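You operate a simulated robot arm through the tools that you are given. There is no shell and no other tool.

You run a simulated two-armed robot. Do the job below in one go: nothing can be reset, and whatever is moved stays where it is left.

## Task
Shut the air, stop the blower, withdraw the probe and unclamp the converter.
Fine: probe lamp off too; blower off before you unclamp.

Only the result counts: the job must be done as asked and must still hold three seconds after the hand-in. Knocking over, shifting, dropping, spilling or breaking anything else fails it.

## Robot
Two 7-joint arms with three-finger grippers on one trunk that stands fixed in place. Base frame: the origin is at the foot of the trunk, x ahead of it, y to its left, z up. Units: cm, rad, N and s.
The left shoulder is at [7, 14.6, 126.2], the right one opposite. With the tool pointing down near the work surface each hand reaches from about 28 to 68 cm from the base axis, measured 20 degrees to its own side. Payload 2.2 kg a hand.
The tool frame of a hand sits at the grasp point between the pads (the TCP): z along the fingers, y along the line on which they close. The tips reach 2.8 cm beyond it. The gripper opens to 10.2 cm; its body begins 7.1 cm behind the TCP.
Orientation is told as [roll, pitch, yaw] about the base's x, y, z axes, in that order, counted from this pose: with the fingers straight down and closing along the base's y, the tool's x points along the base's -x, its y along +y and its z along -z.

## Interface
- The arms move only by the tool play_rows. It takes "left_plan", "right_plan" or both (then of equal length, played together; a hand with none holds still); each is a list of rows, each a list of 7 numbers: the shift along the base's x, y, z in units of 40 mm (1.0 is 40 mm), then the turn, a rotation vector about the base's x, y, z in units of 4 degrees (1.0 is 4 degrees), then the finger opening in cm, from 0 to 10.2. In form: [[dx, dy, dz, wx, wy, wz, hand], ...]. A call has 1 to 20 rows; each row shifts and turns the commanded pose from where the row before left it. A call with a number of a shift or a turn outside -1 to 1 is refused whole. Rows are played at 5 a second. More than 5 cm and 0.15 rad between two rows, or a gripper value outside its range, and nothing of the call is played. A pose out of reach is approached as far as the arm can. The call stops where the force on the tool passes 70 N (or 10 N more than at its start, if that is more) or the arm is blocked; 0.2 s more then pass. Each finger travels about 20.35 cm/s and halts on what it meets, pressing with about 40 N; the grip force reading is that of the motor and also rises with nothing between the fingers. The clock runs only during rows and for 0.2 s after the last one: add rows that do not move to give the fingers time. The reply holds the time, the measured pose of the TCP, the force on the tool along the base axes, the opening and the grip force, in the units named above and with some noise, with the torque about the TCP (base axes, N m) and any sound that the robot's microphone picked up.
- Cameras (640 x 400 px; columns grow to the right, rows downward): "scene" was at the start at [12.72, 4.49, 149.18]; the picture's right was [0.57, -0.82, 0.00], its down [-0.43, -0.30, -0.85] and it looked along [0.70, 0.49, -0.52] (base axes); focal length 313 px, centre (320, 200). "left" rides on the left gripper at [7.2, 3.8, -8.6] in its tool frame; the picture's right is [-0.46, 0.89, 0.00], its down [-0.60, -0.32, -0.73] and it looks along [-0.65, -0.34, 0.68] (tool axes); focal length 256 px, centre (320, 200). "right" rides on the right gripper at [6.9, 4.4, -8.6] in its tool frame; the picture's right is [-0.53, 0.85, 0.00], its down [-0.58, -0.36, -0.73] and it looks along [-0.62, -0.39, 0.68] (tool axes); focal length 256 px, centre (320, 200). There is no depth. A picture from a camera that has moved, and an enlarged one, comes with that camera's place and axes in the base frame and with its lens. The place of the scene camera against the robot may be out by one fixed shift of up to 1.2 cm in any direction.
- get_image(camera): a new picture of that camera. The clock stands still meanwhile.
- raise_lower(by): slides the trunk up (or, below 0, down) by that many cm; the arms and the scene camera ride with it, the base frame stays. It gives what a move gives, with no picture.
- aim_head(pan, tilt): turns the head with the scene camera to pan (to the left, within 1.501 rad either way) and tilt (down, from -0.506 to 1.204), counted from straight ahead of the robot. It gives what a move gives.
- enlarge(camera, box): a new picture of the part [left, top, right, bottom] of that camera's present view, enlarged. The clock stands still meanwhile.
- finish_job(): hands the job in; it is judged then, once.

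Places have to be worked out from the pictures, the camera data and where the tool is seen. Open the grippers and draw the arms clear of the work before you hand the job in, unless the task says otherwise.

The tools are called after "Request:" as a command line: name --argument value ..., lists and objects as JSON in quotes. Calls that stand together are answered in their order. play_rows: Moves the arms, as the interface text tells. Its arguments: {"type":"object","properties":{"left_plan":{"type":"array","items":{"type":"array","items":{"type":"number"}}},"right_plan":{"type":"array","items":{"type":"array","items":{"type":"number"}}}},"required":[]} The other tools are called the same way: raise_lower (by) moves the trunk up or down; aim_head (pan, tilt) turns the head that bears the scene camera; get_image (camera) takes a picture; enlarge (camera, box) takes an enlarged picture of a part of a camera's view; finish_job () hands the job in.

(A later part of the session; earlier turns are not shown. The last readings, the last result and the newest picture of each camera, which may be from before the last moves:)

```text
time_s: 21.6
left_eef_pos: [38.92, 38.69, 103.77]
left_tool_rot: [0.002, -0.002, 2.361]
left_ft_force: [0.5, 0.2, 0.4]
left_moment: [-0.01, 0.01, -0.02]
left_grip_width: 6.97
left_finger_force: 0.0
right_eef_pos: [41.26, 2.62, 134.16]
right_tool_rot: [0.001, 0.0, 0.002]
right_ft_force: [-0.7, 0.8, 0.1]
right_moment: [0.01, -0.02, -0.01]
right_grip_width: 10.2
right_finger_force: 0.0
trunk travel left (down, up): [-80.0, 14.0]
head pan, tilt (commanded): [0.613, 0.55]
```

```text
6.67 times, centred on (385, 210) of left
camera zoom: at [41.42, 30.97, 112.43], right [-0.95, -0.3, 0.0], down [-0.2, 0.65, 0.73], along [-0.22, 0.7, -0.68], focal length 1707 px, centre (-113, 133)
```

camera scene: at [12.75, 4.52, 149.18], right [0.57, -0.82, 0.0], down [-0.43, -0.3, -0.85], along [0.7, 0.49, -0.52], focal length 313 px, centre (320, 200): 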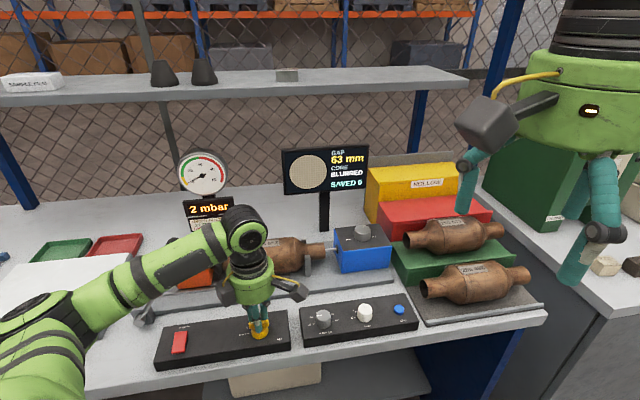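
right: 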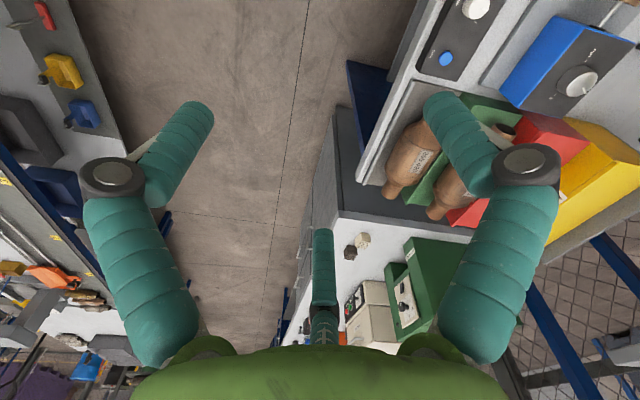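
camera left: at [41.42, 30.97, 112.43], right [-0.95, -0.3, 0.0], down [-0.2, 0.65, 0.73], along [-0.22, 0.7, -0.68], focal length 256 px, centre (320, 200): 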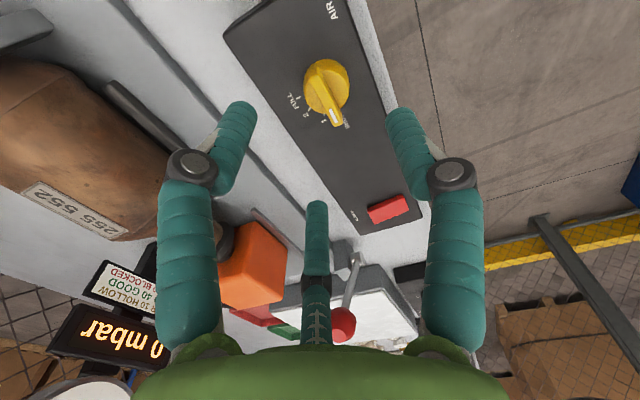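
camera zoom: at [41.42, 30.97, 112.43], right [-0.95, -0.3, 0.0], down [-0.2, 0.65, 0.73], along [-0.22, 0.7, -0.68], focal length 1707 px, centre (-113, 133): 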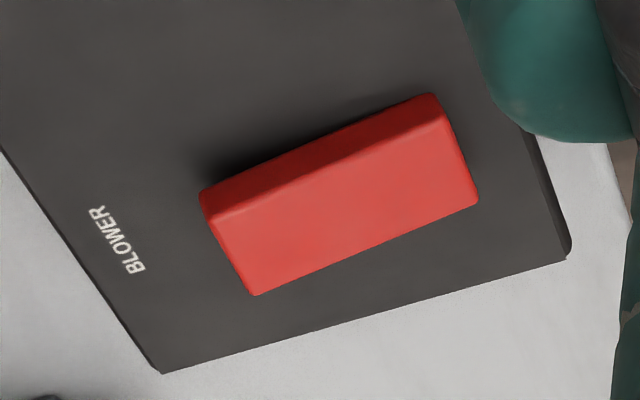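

Triangulated: ball ≈[31.1, 55.9, 104.2], pivot axis front-back through ≈[25.3, 61.6, 92.6], rocker centre ≈[27.2, 49.8] with its back end raised. I'll press the back end with the hand tilted toward the front so it clears the ball; first I turn the yaw back and move toward the rocker with fingers closed.

Request:
play_rows --left_plan '[[-0.11, 0.076, 0.06, 0, 0, -0.98, 5], [-0.11, 0.076, 0.06, 0, 0, -0.98, 3], [-0.11, 0.076, 0.06, 0, 0, -0.98, 1], [-0.11, 0.076, 0.06, 0, 0, -0.98, 0], [-0.11, 0.076, 0.06, 0, 0, -0.98, 0], [-0.11, 0.076, 0.06, 0, 0, -0.98, 0], [-0.11, 0.076, 0.06, 0, 0, -0.98, 0], [-0.11, 0.076, 0.06, 0, 0, -0.98, 0], [-0.11, 0.076, 0.06, 0, 0, -0.98, 0], [-0.11, 0.076, 0.06, 0, 0, -0.98, 0], [-0.11, 0.076, 0.06, 0, 0, -0.98, 0], [-0.11, 0.076, 0.06, 0, 0, -0.98, 0], [-0.11, 0.076, 0.06, 0, 0, -0.98, 0], [-0.11, 0.076, 0.06, 0, 0, -0.98, 0], [-0.11, 0.076, 0.06, 0, 0, -0.98, 0], [-0.11, 0.076, 0.06, 0, 0, -0.98, 0], [-0.11, 0.076, 0.06, 0, 0, -0.98, 0], [-0.11, 0.076, 0.06, 0, 0, -0.98, 0], [-0.11, 0.076, 0.06, 0, 0, -0.98, 0], [-0.11, 0.076, 0.06, 0, 0, -0.98, 0]]'

Request:
play_rows --left_plan '[[0, 0, 0, 0, 0, -0.98, 0], [0, 0, 0, 0, 0, -0.98, 0], [0, 0, 0, 0, 0, -0.98, 0], [0, 0, 0, 0.63, -0.63, 0, 0], [0, 0, 0, 0.63, -0.63, 0, 0], [0, 0, 0, 0.63, -0.63, 0, 0], [0, 0, 0, 0.63, -0.63, 0, 0], [0, 0, 0, 0.63, -0.63, 0, 0], [0, 0, 0, 0.63, -0.63, 0, 0], [0, 0, 0, 0.63, -0.63, 0, 0], [0, 0, 0, 0, 0, 0, 0]]'

Request:
get_image --camera "left"

Request:
get_image --camera "scene"

```text
time_s: 25.8
left_eef_pos: [29.95, 44.73, 108.5]
left_tool_rot: [0.002, -0.002, 0.991]
left_ft_force: [0.2, -0.9, -0.7]
left_moment: [-0.01, 0.02, 0.0]
left_grip_width: 0.19
left_finger_force: 31.5
right_eef_pos: [41.14, 2.76, 134.09]
right_tool_rot: [-0.001, 0.0, 0.0]
right_ft_force: [-0.5, -0.5, 0.0]
right_moment: [-0.01, -0.03, -0.02]
right_grip_width: 10.2
right_finger_force: 0.0
trunk travel left (down, up): [-80.0, 14.0]
head pan, tilt (commanded): [0.613, 0.55]
```

```text
time_s: 28.2
left_eef_pos: [30.08, 44.72, 108.47]
left_tool_rot: [0.001, -0.438, 0.787]
left_ft_force: [0.0, -0.2, 0.4]
left_moment: [-0.02, -0.01, -0.01]
left_grip_width: 0.22
left_finger_force: 31.2
right_eef_pos: [41.28, 2.81, 134.14]
right_tool_rot: [-0.002, 0.0, 0.0]
right_ft_force: [0.3, 0.5, -0.4]
right_moment: [-0.02, 0.0, 0.0]
right_grip_width: 10.21
right_finger_force: 0.1
trunk travel left (down, up): [-80.0, 14.0]
head pan, tilt (commanded): [0.613, 0.55]
```

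```text
taken
camera left: at [20.2, 40.12, 113.27], right [-0.33, 0.92, 0.2], down [0.39, -0.06, 0.92], along [0.86, 0.38, -0.34], focal length 256 px, centre (320, 200)
```

left: 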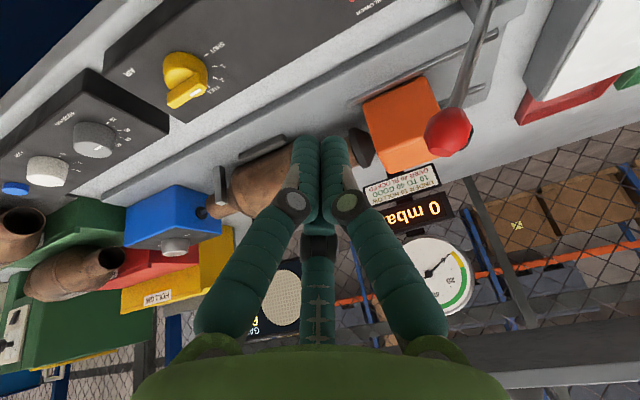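

```text
taken
camera scene: at [12.73, 4.49, 149.18], right [0.57, -0.82, 0.0], down [-0.43, -0.3, -0.85], along [0.7, 0.49, -0.52], focal length 313 px, centre (320, 200)
```

scene: 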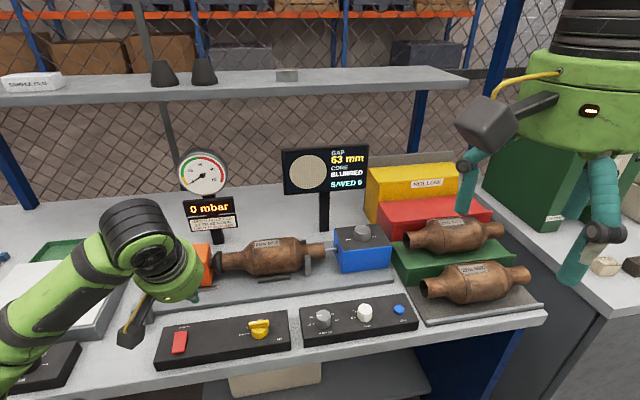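

The display reads 0 mbar and the hand is tilted 25° toward the front as planned. I move the closed tips to about 3 cm above the rocker's back end.

Request:
play_rows --left_plan '[[-0.116, 0.282, -0.449, 0, 0, 0, 0], [-0.116, 0.282, -0.449, 0, 0, 0, 0], [-0.116, 0.282, -0.449, 0, 0, 0, 0], [-0.116, 0.282, -0.449, 0, 0, 0, 0], [-0.116, 0.282, -0.449, 0, 0, 0, 0], [0, 0, 0, 0, 0, 0, 0]]'

Request:
get_image --camera "left"

Request:
get_image --camera "scene"

```text
time_s: 29.6
left_eef_pos: [27.7, 50.34, 99.4]
left_tool_rot: [0.0, -0.437, 0.786]
left_ft_force: [0.2, -0.7, -0.1]
left_moment: [0.03, 0.0, -0.01]
left_grip_width: 0.22
left_finger_force: 31.7
right_eef_pos: [41.26, 2.8, 134.14]
right_tool_rot: [-0.001, -0.001, -0.001]
right_ft_force: [0.1, -0.9, -0.1]
right_moment: [-0.01, -0.01, 0.02]
right_grip_width: 10.18
right_finger_force: 0.1
trunk travel left (down, up): [-80.0, 14.0]
head pan, tilt (commanded): [0.613, 0.55]
```

```text
taken
camera left: at [17.83, 45.81, 104.12], right [-0.33, 0.92, 0.2], down [0.39, -0.06, 0.92], along [0.86, 0.38, -0.34], focal length 256 px, centre (320, 200)
```

left: 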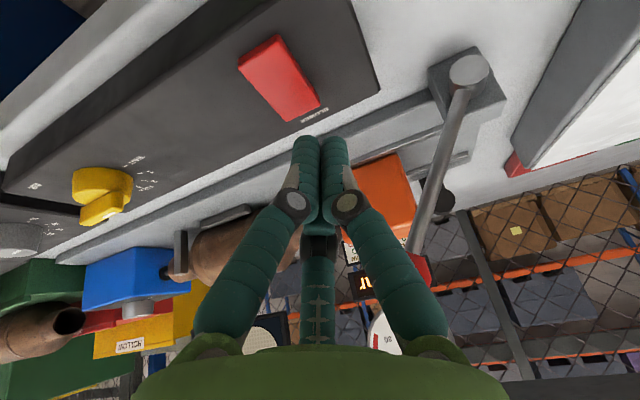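

```text
taken
camera scene: at [12.74, 4.47, 149.18], right [0.57, -0.82, 0.0], down [-0.43, -0.3, -0.85], along [0.7, 0.49, -0.52], focal length 313 px, centre (320, 200)
```

scene: 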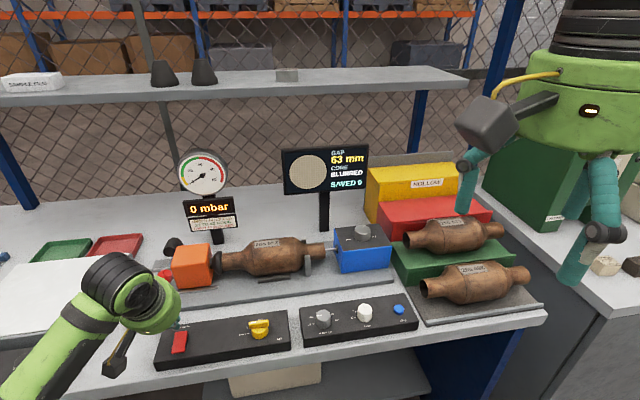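

The tips hover near the rocker; I enlarge to check alignment with the rocker's back end before pressing.

Request:
enlarge --camera "left" --box '[220, 20, 380, 170]'

Request:
enlarge --camera "scene" --box '[80, 230, 240, 380]'

```text
2.67 times, centred on (300, 95) of left
camera zoom: at [17.83, 45.81, 104.12], right [-0.33, 0.92, 0.2], down [0.39, -0.06, 0.92], along [0.86, 0.38, -0.34], focal length 683 px, centre (373, 480)
```

zoom: 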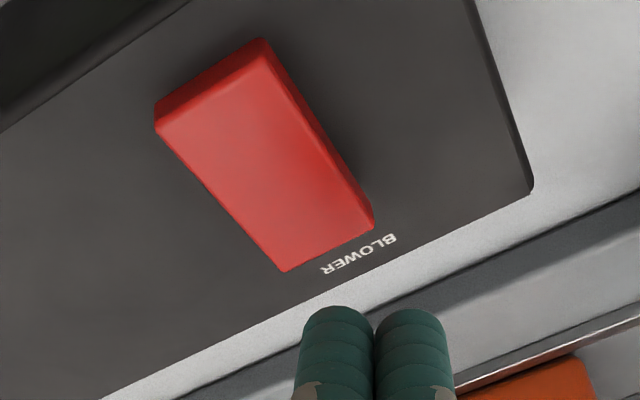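

```text
2.67 times, centred on (160, 305) of scene
camera zoom: at [12.74, 4.47, 149.18], right [0.57, -0.82, 0.0], down [-0.43, -0.3, -0.85], along [0.7, 0.49, -0.52], focal length 835 px, centre (747, -80)
```

zoom: 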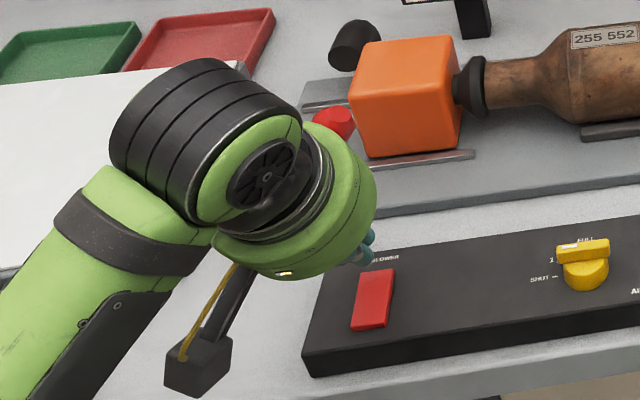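

The refined rocker back edge is at ≈[28.85, 50.8, 94.3], and the lowest finger should land ≈0.7 cm in from it. I press straight down in steps.

Request:
play_rows --left_plan '[[0, 0, -0.25, 0, 0, 0, 0], [0, 0, -0.25, 0, 0, 0, 0], [0, 0, -0.05, 0, 0, 0, 0], [0, 0, -0.05, 0, 0, 0, 0], [0, 0, -0.05, 0, 0, 0, 0], [0, 0, 0, 0, 0, 0, 0]]'

Request:
enlarge --camera "left" --box '[220, 20, 420, 190]'

```text
time_s: 31.0
left_eef_pos: [27.65, 50.37, 96.87]
left_tool_rot: [0.001, -0.438, 0.789]
left_ft_force: [1.5, 0.8, 3.4]
left_moment: [-0.01, -0.02, 0.02]
left_grip_width: 0.19
left_finger_force: 31.7
right_eef_pos: [41.23, 2.69, 134.1]
right_tool_rot: [0.001, 0.0, 0.001]
right_ft_force: [-0.1, 0.4, -0.1]
right_moment: [0.03, 0.01, -0.02]
right_grip_width: 10.2
right_finger_force: 0.1
trunk travel left (down, up): [-80.0, 14.0]
head pan, tilt (commanded): [0.613, 0.55]
```

```text
2.35 times, centred on (320, 105) of left
camera zoom: at [17.82, 45.87, 101.71], right [-0.33, 0.92, 0.2], down [0.39, -0.06, 0.92], along [0.86, 0.38, -0.34], focal length 602 px, centre (320, 424)
```

zoom: 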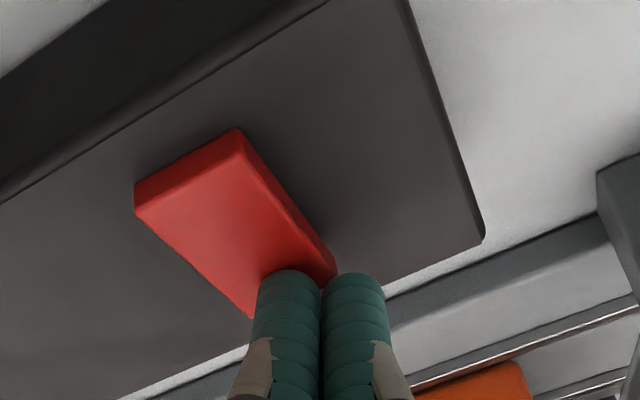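

Contact is just starting (3.4 N) on the back end of the rocker. I press on in 2 mm steps.

Request:
play_rows --left_plan '[[0, 0, -0.05, 0, 0, 0, 0], [0, 0, -0.05, 0, 0, 0, 0], [0, 0, -0.05, 0, 0, 0, 0], [0, 0, -0.05, 0, 0, 0, 0], [0, 0, 0, 0, 0, 0, 0]]'

Request:
enlarge --camera "left" --box '[220, 20, 420, 190]'

```text
time_s: 32.2
left_eef_pos: [27.72, 50.38, 96.85]
left_tool_rot: [-0.002, -0.454, 0.789]
left_ft_force: [5.2, 9.9, 35.3]
left_moment: [0.11, -0.2, -0.26]
left_grip_width: 0.18
left_finger_force: 31.7
right_eef_pos: [41.06, 2.46, 134.28]
right_tool_rot: [0.005, -0.002, 0.001]
right_ft_force: [0.1, -0.1, -0.1]
right_moment: [0.0, 0.03, -0.02]
right_grip_width: 10.19
right_finger_force: 0.0
trunk travel left (down, up): [-80.0, 14.0]
head pan, tilt (commanded): [0.613, 0.55]
```

```text
2.35 times, centred on (320, 105) of left
camera zoom: at [17.77, 45.75, 101.37], right [-0.33, 0.92, 0.2], down [0.38, -0.07, 0.92], along [0.86, 0.39, -0.33], focal length 602 px, centre (320, 424)
```

zoom: 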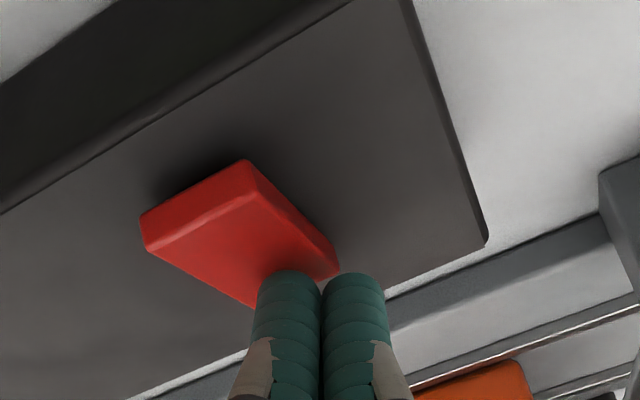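

The rocker has flipped: its front end now stands up and the back is down. I lift off and check.

Request:
play_rows --left_plan '[[0, 0, 0.2, 0, 0, 0, 0], [0, 0, 0.4, 0, 0, 0, 0], [0, 0, 0.8, 0, 0, 0, 0], [-0.2, -0.3, 0.8, 0, 0, 0, 0], [-0.3, -0.4, 0.8, 0, 0, 0, 0], [0, 0, 0, 0, 0, 0, 0]]'

Request:
get_image --camera "left"

Request:
get_image --camera "scene"

Request:
enlarge --camera "scene" --box '[130, 140, 300, 380]'

```text
time_s: 33.6
left_eef_pos: [25.87, 47.79, 108.24]
left_tool_rot: [0.0, -0.435, 0.787]
left_ft_force: [-0.4, -0.3, 0.1]
left_moment: [-0.01, 0.04, -0.02]
left_grip_width: 0.22
left_finger_force: 31.8
right_eef_pos: [41.37, 2.82, 134.06]
right_tool_rot: [0.001, 0.001, 0.001]
right_ft_force: [0.8, 0.5, 0.7]
right_moment: [0.02, 0.0, 0.03]
right_grip_width: 10.2
right_finger_force: 0.1
trunk travel left (down, up): [-80.0, 14.0]
head pan, tilt (commanded): [0.613, 0.55]
```

```text
taken
camera left: at [15.97, 43.2, 112.91], right [-0.33, 0.92, 0.2], down [0.39, -0.05, 0.92], along [0.86, 0.38, -0.35], focal length 256 px, centre (320, 200)
```

left: 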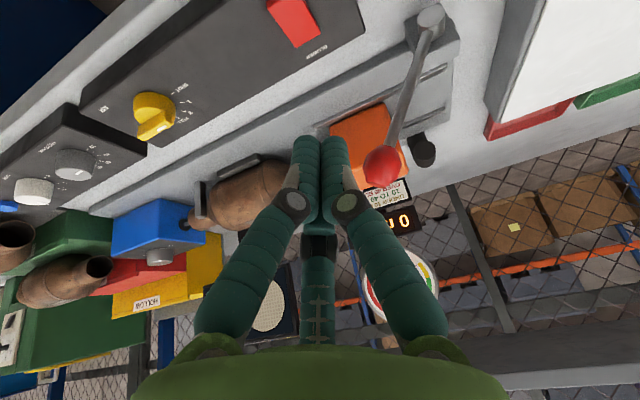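

```text
taken
camera scene: at [12.83, 4.51, 149.17], right [0.57, -0.82, 0.0], down [-0.43, -0.3, -0.85], along [0.7, 0.49, -0.52], focal length 313 px, centre (320, 200)
```

scene: 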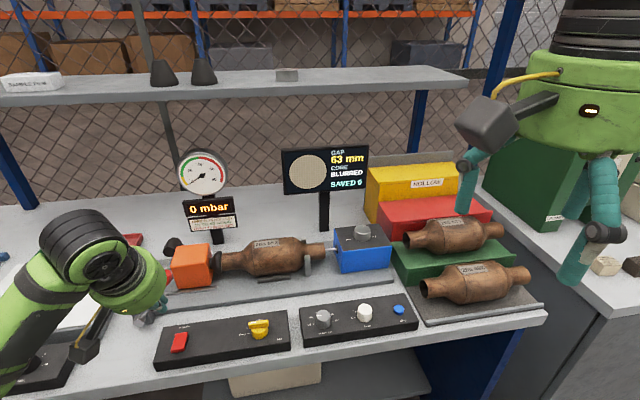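

```text
1.67 times, centred on (215, 260) of scene
camera zoom: at [12.83, 4.51, 149.17], right [0.57, -0.82, 0.0], down [-0.43, -0.3, -0.85], along [0.7, 0.49, -0.52], focal length 522 px, centre (495, 100)
```

zoom: 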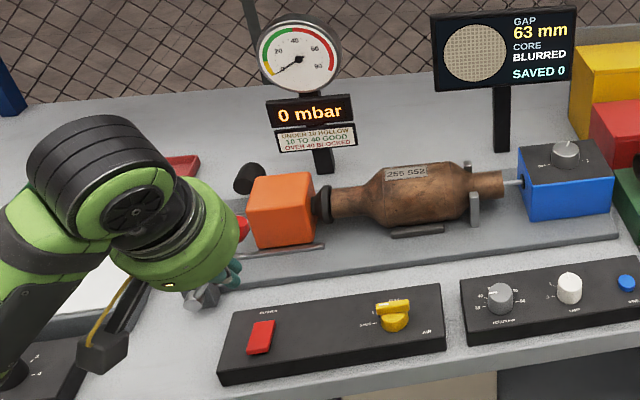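

I verify that the rocker stays flipped.

Request:
enlarge --camera "scene" --box '[155, 320, 211, 360]'

Request:
enlarge --camera "left" --box '[240, 0, 340, 70]'

Request:
enlarge --camera "left" --box '[320, 0, 480, 200]'

```text
10.00 times, centred on (183, 340) of scene
camera zoom: at [12.83, 4.51, 149.17], right [0.57, -0.82, 0.0], down [-0.43, -0.3, -0.85], along [0.7, 0.49, -0.52], focal length 3130 px, centre (1690, -1200)
```

zoom: 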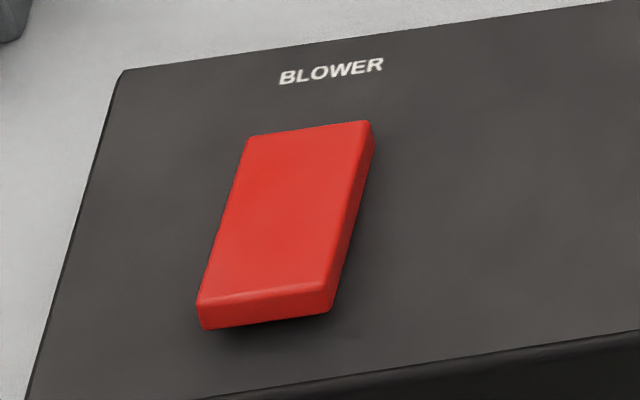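

```text
5.71 times, centred on (290, 35) of left
camera zoom: at [15.97, 43.2, 112.91], right [-0.33, 0.92, 0.2], down [0.39, -0.05, 0.92], along [0.86, 0.38, -0.35], focal length 1463 px, centre (491, 1143)
```

zoom: 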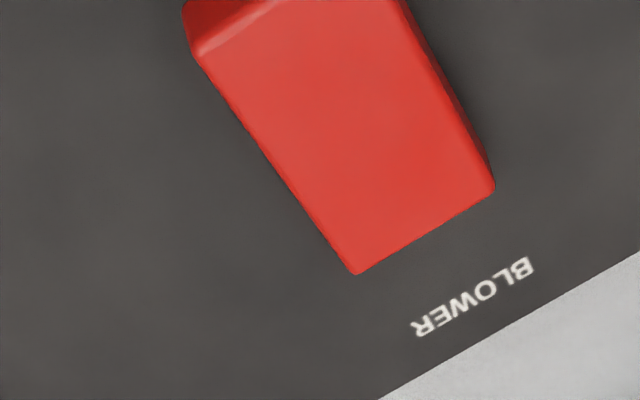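

```text
2.00 times, centred on (400, 100) of left
camera zoom: at [15.97, 43.2, 112.91], right [-0.33, 0.92, 0.2], down [0.39, -0.05, 0.92], along [0.86, 0.38, -0.35], focal length 512 px, centre (160, 400)
```

zoom: 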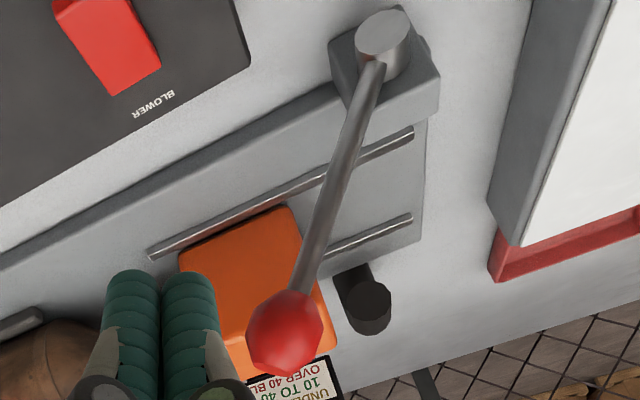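

The rocker is stably flipped (off). Next is the lamp knob: I level the left hand again and carry it along the bench front at safe height to view the lamp and probe knobs.

Request:
play_rows --left_plan '[[0.3, -0.35, 0.1, -0.63, 0.63, 0, 0], [0.35, -0.4, 0.1, -0.63, 0.63, 0, 0], [0.4, -0.4, 0.1, -0.63, 0.63, 0, 0], [0.4, -0.4, 0.1, -0.63, 0.63, 0, 2], [0.4, -0.4, 0.05, -0.63, 0.63, 0, 4], [0.4, -0.4, 0.05, -0.63, 0.63, 0, 6], [0.4, -0.4, 0.05, -0.63, 0.63, 0, 7], [0.4, -0.42, 0.05, 0, 0, 0, 7], [0.4, -0.42, 0, 0, 0, 0, 7], [0.4, -0.42, 0, 0, 0, 0, 7], [0.4, -0.42, 0, 0, 0, 0, 7], [0.4, -0.42, 0, 0, 0, 0, 7], [0.4, -0.42, 0, 0, 0, 0, 7], [0.4, -0.42, 0, 0, 0, 0, 7], [0, 0, 0, 0, 0, 0, 7]]'

Request:
get_image --camera "left"

Request:
get_image --camera "scene"

```text
time_s: 36.8
left_eef_pos: [47.34, 24.89, 110.53]
left_tool_rot: [0.0, -0.002, 0.787]
left_ft_force: [-0.5, 0.0, -0.1]
left_moment: [-0.02, -0.01, 0.02]
left_grip_width: 7.01
left_finger_force: 0.0
right_eef_pos: [41.18, 2.8, 134.0]
right_tool_rot: [0.0, -0.001, -0.001]
right_ft_force: [0.7, -0.2, 0.8]
right_moment: [-0.02, 0.0, -0.02]
right_grip_width: 10.2
right_finger_force: 0.1
trunk travel left (down, up): [-80.0, 14.0]
head pan, tilt (commanded): [0.613, 0.55]
```

```text
taken
camera left: at [39.51, 22.27, 119.25], right [-0.3, 0.95, 0.0], down [0.65, 0.2, 0.73], along [0.7, 0.22, -0.68], focal length 256 px, centre (320, 200)
```

left: 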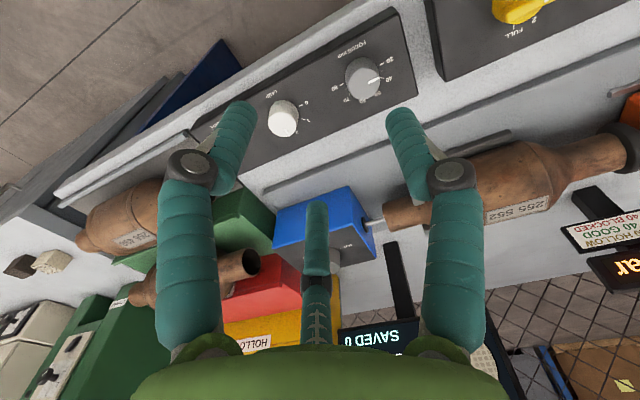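

```text
taken
camera scene: at [12.68, 4.55, 149.18], right [0.57, -0.82, 0.0], down [-0.43, -0.3, -0.85], along [0.7, 0.49, -0.52], focal length 313 px, centre (320, 200)
```

scene: 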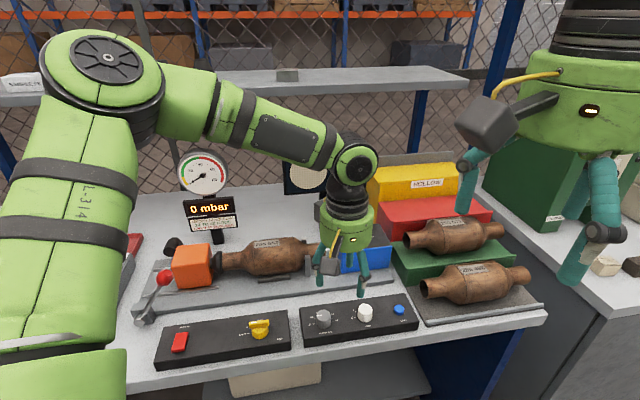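

I enlarge the lamp and focus knobs and the probe box from this viewpoint.

Request:
enlarge --camera "left" --box '[240, 50, 400, 150]'

Request:
enlarge --camera "left" --box '[260, 170, 400, 290]'

```text
4.00 times, centred on (320, 100) of left
camera zoom: at [39.51, 22.27, 119.25], right [-0.3, 0.95, 0.0], down [0.65, 0.2, 0.73], along [0.7, 0.22, -0.68], focal length 1024 px, centre (320, 600)
```

zoom: 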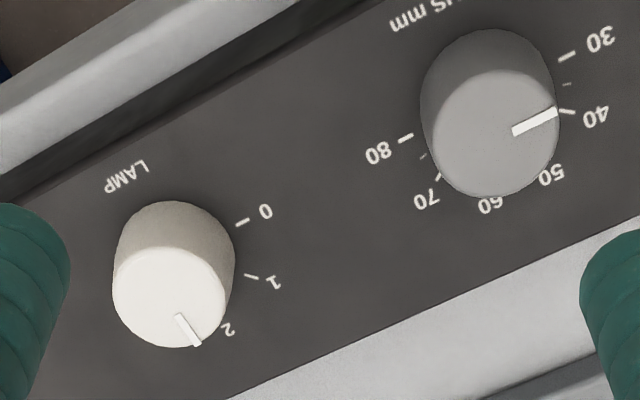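

```text
3.33 times, centred on (330, 230) of left
camera zoom: at [39.51, 22.27, 119.25], right [-0.3, 0.95, 0.0], down [0.65, 0.2, 0.73], along [0.7, 0.22, -0.68], focal length 853 px, centre (287, 100)
```

zoom: 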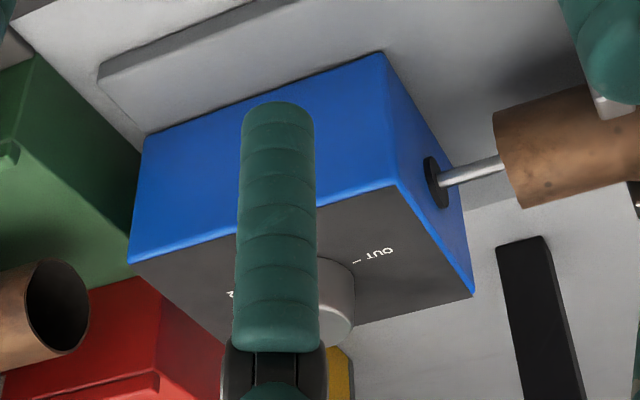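

Lamp ticks work out at 45° spacing: 0 at 135°, 1 at 90°, 2 at 45°, with the axis at ≈[54.25, 22.85], knob top z≈95.1 and the pointer at ≈40°. I move above it with the fingers open 5 cm and check centring.

Request:
play_rows --left_plan '[[0.432, -0.1275, -0.656, 0, 0, -0.94, 5.5], [0.432, -0.1275, -0.656, 0, 0, -0.94, 5.5], [0.432, -0.1275, -0.656, 0, 0, -0.94, 5.5], [0.432, -0.1275, -0.656, 0, 0, -0.94, 5.5], [0, 0, 0, 0, 0, 0, 5.5]]'

Request:
get_image --camera "left"

Request:
enlarge --camera "left" --box '[240, 40, 400, 160]'

Request:
get_image --camera "scene"

```text
time_s: 38.0
left_eef_pos: [53.32, 23.46, 100.75]
left_tool_rot: [0.0, -0.002, 0.525]
left_ft_force: [-1.4, -0.2, -0.3]
left_moment: [0.02, -0.02, -0.01]
left_grip_width: 5.52
left_finger_force: 0.1
left hand out of reach, approached as far as the arm can: row 4
right_eef_pos: [41.12, 2.64, 134.12]
right_tool_rot: [-0.001, 0.0, 0.0]
right_ft_force: [0.0, 0.0, -0.4]
right_moment: [-0.01, -0.03, 0.0]
right_grip_width: 10.19
right_finger_force: 0.0
trunk travel left (down, up): [-80.0, 14.0]
head pan, tilt (commanded): [0.613, 0.55]
```

```text
taken
camera left: at [45.12, 23.06, 109.38], right [-0.04, 1.0, 0.0], down [0.68, 0.03, 0.73], along [0.73, 0.03, -0.68], focal length 256 px, centre (320, 200)
```

left: 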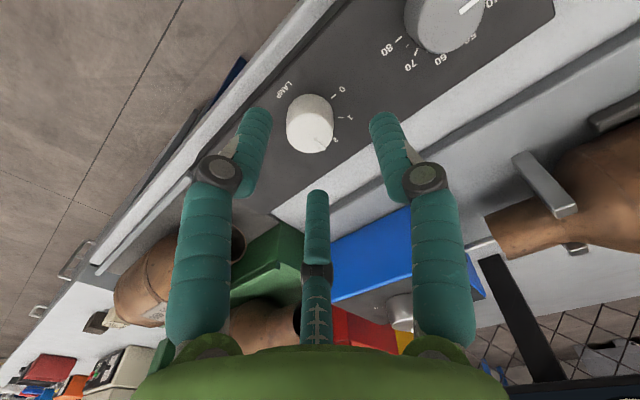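

```text
3.33 times, centred on (320, 100) of left
camera zoom: at [45.12, 23.06, 109.38], right [-0.04, 1.0, 0.0], down [0.68, 0.03, 0.73], along [0.73, 0.03, -0.68], focal length 853 px, centre (320, 533)
```

zoom: 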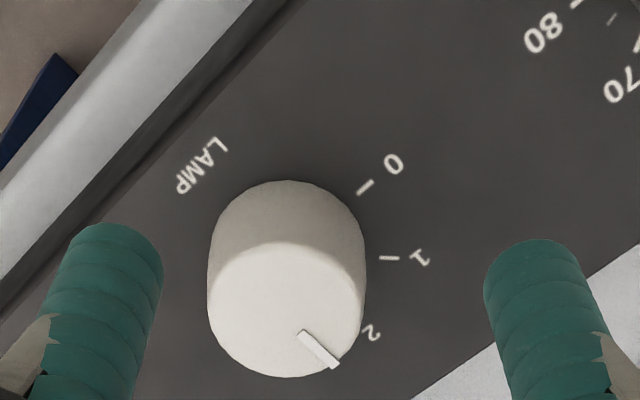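

```text
taken
camera scene: at [12.62, 4.47, 149.19], right [0.57, -0.82, 0.0], down [-0.43, -0.3, -0.85], along [0.7, 0.49, -0.52], focal length 313 px, centre (320, 200)
```

scene: 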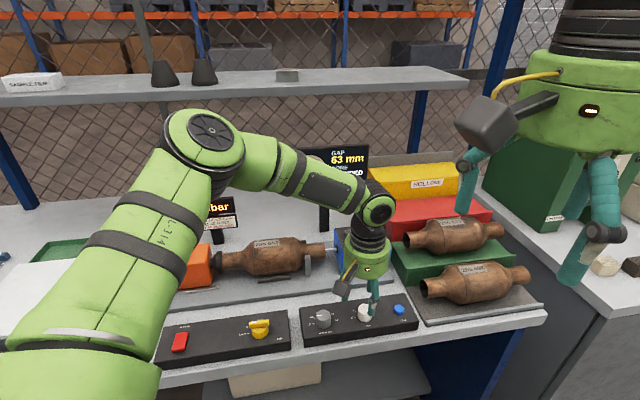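

Row 4 was reported out of reach: the hand stopped ~1.4 cm short of the target. I see whether a different yaw lets the arm get there, by turning the yaw counter-clockwise while staying at this height.

Request:
play_rows --left_plan '[[0, 0, 0.2, 0, 0, 0.9, 5.5], [0, 0, 0, 0, 0, 0.9, 5.5], [0, 0, 0, 0, 0, 0.9, 5.5], [0, 0, 0, 0, 0, 0.9, 5.5], [0, 0, 0, 0, 0, 0.9, 5.5], [0, 0, 0, 0, 0, 0, 5.5]]'

```text
time_s: 39.4
left_eef_pos: [53.43, 23.47, 101.57]
left_tool_rot: [0.002, -0.002, 0.842]
left_ft_force: [-0.5, -0.5, -0.8]
left_moment: [0.0, 0.0, -0.01]
left_grip_width: 5.52
left_finger_force: 0.2
right_eef_pos: [41.33, 2.67, 134.09]
right_tool_rot: [-0.001, -0.001, 0.0]
right_ft_force: [-0.1, 0.7, 0.1]
right_moment: [-0.02, 0.01, -0.03]
right_grip_width: 10.18
right_finger_force: 0.0
trunk travel left (down, up): [-80.0, 14.0]
head pan, tilt (commanded): [0.613, 0.55]
```

The commanded pose was re-based at the reached point. I try small steps toward the lamp axis at this height.

Request:
play_rows --left_plan '[[0.1, -0.07, 0, 0, 0, 0, 5.5], [0.1, -0.07, 0, 0, 0, 0, 5.5], [0, 0, -0.1, 0, 0, 0, 5.5], [0, 0, -0.1, 0, 0, 0, 5.5], [0, 0, 0, 0, 0, 0, 5.5]]'

```text
time_s: 40.6
left_eef_pos: [53.48, 23.33, 100.98]
left_tool_rot: [0.001, 0.0, 0.84]
left_ft_force: [0.5, -0.7, -0.4]
left_moment: [-0.01, -0.01, -0.02]
left_grip_width: 5.52
left_finger_force: 0.1
left hand out of reach, approached as far as the arm can: row 2, 4
right_eef_pos: [41.23, 2.69, 134.18]
right_tool_rot: [0.0, -0.001, 0.001]
right_ft_force: [-0.3, 0.8, 0.3]
right_moment: [-0.01, 0.01, -0.01]
right_grip_width: 10.19
right_finger_force: 0.0
trunk travel left (down, up): [-80.0, 14.0]
head pan, tilt (commanded): [0.613, 0.55]
```

The reach limit is real here (about 53.6 cm from the shoulder). I test whether trunk height helps: raise the hand 10 cm, then lower the trunk 10 cm.

Request:
play_rows --left_plan '[[0, 0, 0.85, 0, 0, 0, 5.5], [0, 0, 0.85, 0, 0, 0, 5.5], [0, 0, 0.85, 0, 0, 0, 5.5], [0, 0, 0, 0, 0, 0, 5.5]]'

Request:
raise_lower --by -10

Request:
get_image --camera "scene"

```text
time_s: 41.6
left_eef_pos: [53.43, 23.73, 111.16]
left_tool_rot: [0.002, -0.001, 0.839]
left_ft_force: [0.1, -0.6, -0.3]
left_moment: [0.0, 0.01, 0.01]
left_grip_width: 5.5
left_finger_force: 0.0
right_eef_pos: [41.06, 2.7, 134.02]
right_tool_rot: [0.001, 0.0, 0.0]
right_ft_force: [0.3, 0.0, -0.2]
right_moment: [-0.03, 0.02, 0.02]
right_grip_width: 10.18
right_finger_force: 0.0
trunk travel left (down, up): [-80.0, 14.0]
head pan, tilt (commanded): [0.613, 0.55]
```

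```text
time_s: 42.9
left_eef_pos: [53.37, 23.75, 101.14]
left_tool_rot: [0.003, -0.002, 0.84]
left_ft_force: [-0.2, -0.3, -0.6]
left_moment: [0.0, -0.02, -0.02]
left_grip_width: 5.47
left_finger_force: 0.0
right_eef_pos: [41.21, 2.75, 124.07]
right_tool_rot: [0.0, 0.0, -0.003]
right_ft_force: [0.1, -0.7, -0.1]
right_moment: [-0.02, -0.02, 0.05]
right_grip_width: 10.21
right_finger_force: 0.1
trunk travel left (down, up): [-70.0, 24.0]
head pan, tilt (commanded): [0.613, 0.55]
```

```text
taken
camera scene: at [12.7, 4.48, 139.18], right [0.57, -0.82, 0.0], down [-0.43, -0.3, -0.85], along [0.7, 0.49, -0.52], focal length 313 px, centre (320, 200)
```

scene: 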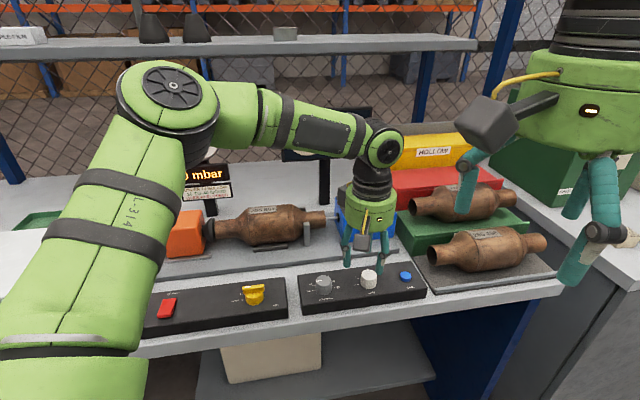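

The trunk is 10 cm lower with the hand at the same height. I retry moving to the lamp axis and down a little.

Request:
play_rows --left_plan '[[0.11, -0.11, 0, 0, 0, 0, 5.5], [0.11, -0.11, 0, 0, 0, 0, 5.5], [0, 0, -0.2, 0, 0, 0, 5.5], [0, 0, 0, 0, 0, 0, 5.5]]'

Request:
get_image --camera "left"

Request:
enlarge --camera "left" --box '[240, 40, 400, 160]'

```text
time_s: 43.9
left_eef_pos: [54.23, 22.86, 100.32]
left_tool_rot: [0.002, -0.001, 0.84]
left_ft_force: [0.2, -0.2, -0.2]
left_moment: [-0.03, 0.0, -0.04]
left_grip_width: 5.52
left_finger_force: 0.0
right_eef_pos: [41.21, 2.78, 124.15]
right_tool_rot: [-0.001, 0.001, 0.001]
right_ft_force: [0.7, -0.6, -0.1]
right_moment: [0.03, 0.01, 0.01]
right_grip_width: 10.23
right_finger_force: 0.2
trunk travel left (down, up): [-70.0, 24.0]
head pan, tilt (commanded): [0.613, 0.55]
```

```text
taken
camera left: at [46.66, 19.93, 108.92], right [-0.35, 0.94, 0.0], down [0.64, 0.24, 0.73], along [0.69, 0.26, -0.68], focal length 256 px, centre (320, 200)
```

left: 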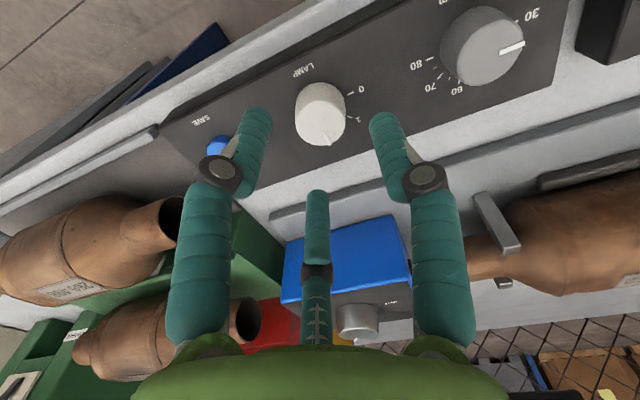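

```text
3.33 times, centred on (320, 100) of left
camera zoom: at [46.66, 19.93, 108.92], right [-0.35, 0.94, 0.0], down [0.64, 0.24, 0.73], along [0.69, 0.26, -0.68], focal length 853 px, centre (320, 533)
```

zoom: 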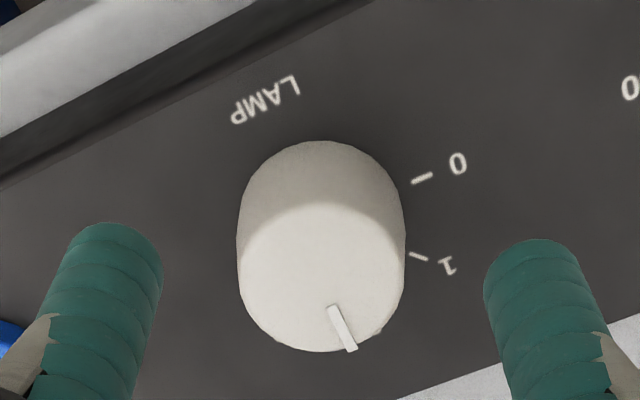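

Lowering the trunk brought the knob into reach; the lamp axis [54.2, 22.83] is confirmed and the pointer is at ≈42–45° (position 2). I descend so the tips surround the knob just above the panel and close.

Request:
play_rows --left_plan '[[0, 0, -0.49, 0, 0, 0, 5.5], [0, 0, -0.49, 0, 0, 0, 5.5], [0, 0, 0, 0, 0, 0, 4.5], [0, 0, 0, 0, 0, 0, 3], [0, 0, 0, 0, 0, 0, 2], [0, 0, 0, 0, 0, 0, 2], [0, 0, 0, 0, 0, 0, 2]]'

Request:
get_image --camera "left"

Request:
enlarge --camera "left" --box '[240, 80, 400, 200]'

```text
time_s: 45.5
left_eef_pos: [54.22, 22.73, 96.29]
left_tool_rot: [0.002, -0.001, 0.841]
left_ft_force: [-3.1, -3.5, -3.0]
left_moment: [-0.21, 0.03, 0.02]
left_grip_width: 3.04
left_finger_force: 44.6
right_eef_pos: [41.28, 2.74, 124.13]
right_tool_rot: [0.002, -0.001, 0.002]
right_ft_force: [0.0, -0.6, -0.8]
right_moment: [0.02, 0.02, 0.0]
right_grip_width: 10.22
right_finger_force: 0.1
trunk travel left (down, up): [-70.0, 24.0]
head pan, tilt (commanded): [0.613, 0.55]
```

```text
taken
camera left: at [46.62, 19.94, 104.97], right [-0.35, 0.94, 0.0], down [0.64, 0.24, 0.73], along [0.68, 0.26, -0.68], focal length 256 px, centre (320, 200)
```

left: 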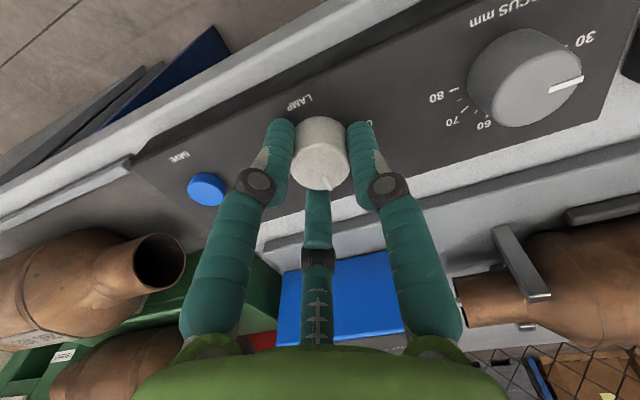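

```text
3.33 times, centred on (320, 140) of left
camera zoom: at [46.62, 19.94, 104.97], right [-0.35, 0.94, 0.0], down [0.64, 0.24, 0.73], along [0.68, 0.26, -0.68], focal length 853 px, centre (320, 400)
```

zoom: 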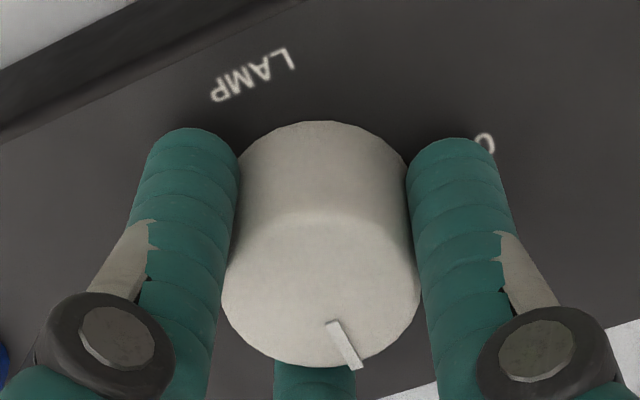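

The knob is gripped (3.04 cm, ~45 N) and centred. I turn it counter-clockwise ~92° toward 0 in two calls.

Request:
play_rows --left_plan '[[0, 0, 0, 0, 0, 1, 2], [0, 0, 0, 0, 0, 1, 2], [0, 0, 0, 0, 0, 1, 2], [0, 0, 0, 0, 0, 1, 2], [0, 0, 0, 0, 0, 1, 2], [0, 0, 0, 0, 0, 1, 2], [0, 0, 0, 0, 0, 1, 2], [0, 0, 0, 0, 0, 1, 2], [0, 0, 0, 0, 0, 1, 2], [0, 0, 0, 0, 0, 1, 2], [0, 0, 0, 0, 0, 1, 2], [0, 0, 0, 0, 0, 1, 2], [0, 0, 0, 0, 0, 1, 2], [0, 0, 0, 0, 0, 1, 2], [0, 0, 0, 0, 0, 1, 2], [0, 0, 0, 0, 0, 1, 2], [0, 0, 0, 0, 0, 1, 2], [0, 0, 0, 0, 0, 1, 2], [0, 0, 0, 0, 0, 1, 2], [0, 0, 0, 0, 0, 0, 2]]'

Request:
get_image --camera "left"

Request:
enlarge --camera "left" --box '[240, 80, 400, 200]'

Request:
get_image --camera "scene"

```text
time_s: 49.7
left_eef_pos: [54.19, 22.89, 96.4]
left_tool_rot: [0.003, -0.004, 2.167]
left_ft_force: [-11.3, -3.0, -18.2]
left_moment: [-0.06, -0.11, 0.01]
left_grip_width: 3.06
left_finger_force: 44.5
right_eef_pos: [41.17, 2.8, 124.11]
right_tool_rot: [-0.001, -0.001, 0.002]
right_ft_force: [0.0, 0.1, 0.7]
right_moment: [-0.01, -0.02, -0.01]
right_grip_width: 10.2
right_finger_force: 0.0
trunk travel left (down, up): [-70.0, 24.0]
head pan, tilt (commanded): [0.613, 0.55]
```

```text
taken
camera left: at [55.19, 14.7, 104.97], right [-0.99, -0.11, 0.0], down [-0.07, 0.68, 0.73], along [-0.09, 0.73, -0.68], focal length 256 px, centre (320, 200)
```

left: 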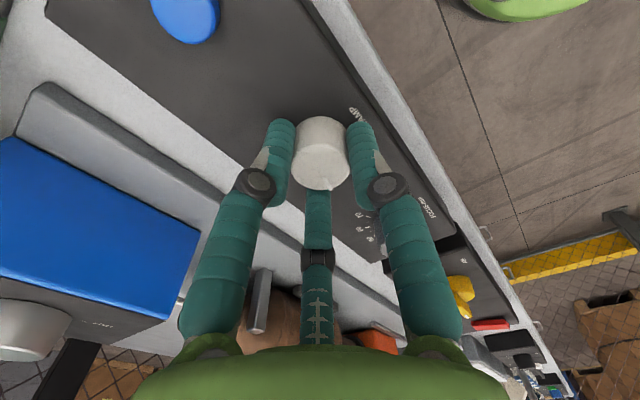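

```text
3.33 times, centred on (320, 140) of left
camera zoom: at [55.19, 14.7, 104.97], right [-0.99, -0.11, 0.0], down [-0.07, 0.68, 0.73], along [-0.09, 0.73, -0.68], focal length 853 px, centre (320, 400)
```

zoom: 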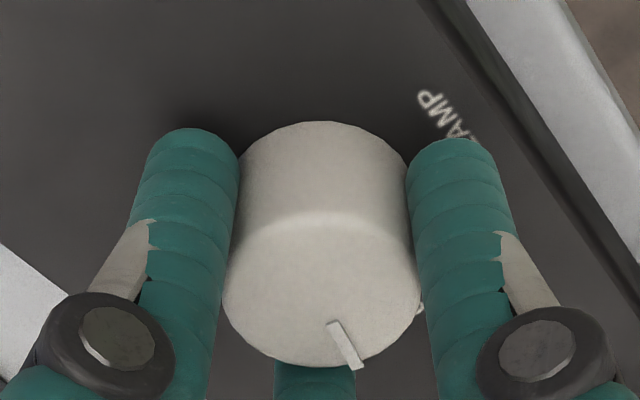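

```text
taken
camera scene: at [12.74, 4.51, 139.16], right [0.57, -0.82, 0.0], down [-0.43, -0.3, -0.85], along [0.7, 0.49, -0.52], focal length 313 px, centre (320, 200)
```

scene: 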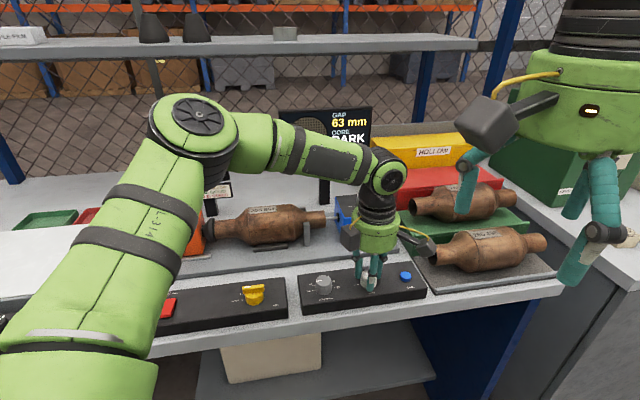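

The knob is following without slip and the display core already says DARK. I turn the remaining ~15° to reach 0.

Request:
play_rows --left_plan '[[0, 0, 0, 0, 0, 0.94, 2], [0, 0, 0, 0, 0, 0.94, 2], [0, 0, 0, 0, 0, 0.94, 2], [0, 0, 0, 0, 0, 0.94, 2], [0, 0, 0, 0, 0, 0, 2]]'

Request:
play_rows --left_plan '[[0, 0, 0, 0, 0, 0, 3.5], [0, 0, 0, 0, 0, 0, 5.5], [0, 0, 0, 0, 0, 0, 5.5], [0, 0, 0.5, 0, 0, 0, 5.5], [0, 0, 0.7, 0, 0, 0, 5.5], [0, 0, 0, 0, 0, 0, 5.5]]'

Request:
get_image --camera "left"

Request:
enlarge --camera "left" --box '[240, 40, 400, 160]'

Request:
enlarge --camera "scene" --box '[240, 90, 440, 310]'

```text
time_s: 50.9
left_eef_pos: [54.25, 22.84, 96.35]
left_tool_rot: [0.014, -0.006, 2.422]
left_ft_force: [-14.3, -22.1, -22.9]
left_moment: [-0.15, 0.03, 0.02]
left_grip_width: 3.06
left_finger_force: 44.8
left hand out of reach, approached as far as the arm can: row 4
right_eef_pos: [41.17, 2.29, 124.03]
right_tool_rot: [0.003, 0.001, 0.002]
right_ft_force: [0.4, -1.1, -0.5]
right_moment: [-0.01, 0.02, 0.05]
right_grip_width: 10.18
right_finger_force: 0.0
trunk travel left (down, up): [-70.0, 24.0]
head pan, tilt (commanded): [0.613, 0.55]
```

```text
time_s: 52.3
left_eef_pos: [54.64, 23.26, 101.17]
left_tool_rot: [0.001, -0.002, 2.427]
left_ft_force: [0.1, 0.4, 0.1]
left_moment: [-0.01, 0.01, 0.01]
left_grip_width: 5.51
left_finger_force: 0.0
right_eef_pos: [41.19, 2.76, 124.06]
right_tool_rot: [0.0, 0.0, 0.0]
right_ft_force: [-0.3, 0.5, -0.3]
right_moment: [-0.02, 0.02, 0.01]
right_grip_width: 10.21
right_finger_force: 0.1
trunk travel left (down, up): [-70.0, 24.0]
head pan, tilt (commanded): [0.613, 0.55]
```

```text
taken
camera left: at [57.58, 15.7, 109.8], right [-0.93, -0.37, 0.0], down [-0.25, 0.64, 0.73], along [-0.27, 0.68, -0.68], focal length 256 px, centre (320, 200)
```

left: 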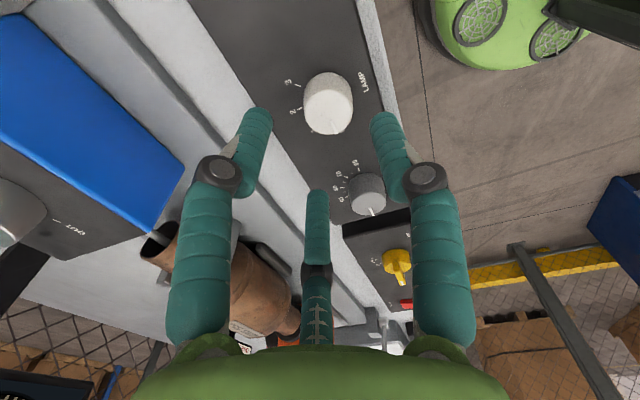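

```text
3.33 times, centred on (320, 100) of left
camera zoom: at [57.58, 15.7, 109.8], right [-0.93, -0.37, 0.0], down [-0.25, 0.64, 0.73], along [-0.27, 0.68, -0.68], focal length 853 px, centre (320, 533)
```

zoom: 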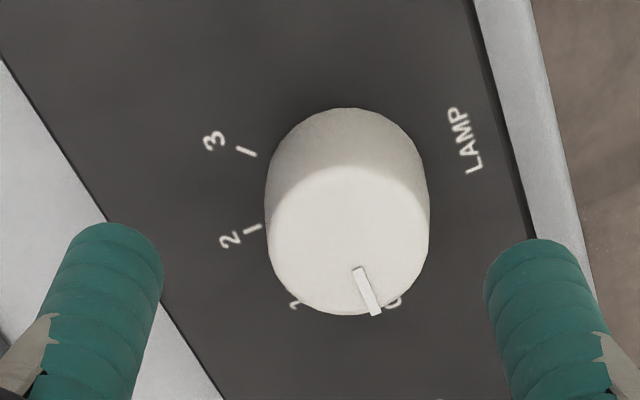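

```text
1.82 times, centred on (340, 200) of scene
camera zoom: at [12.75, 4.51, 139.17], right [0.57, -0.82, 0.0], down [-0.43, -0.3, -0.85], along [0.7, 0.49, -0.52], focal length 569 px, centre (284, 200)
```

zoom: 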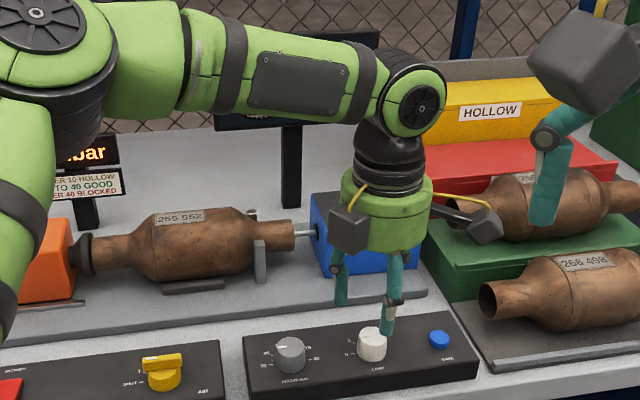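

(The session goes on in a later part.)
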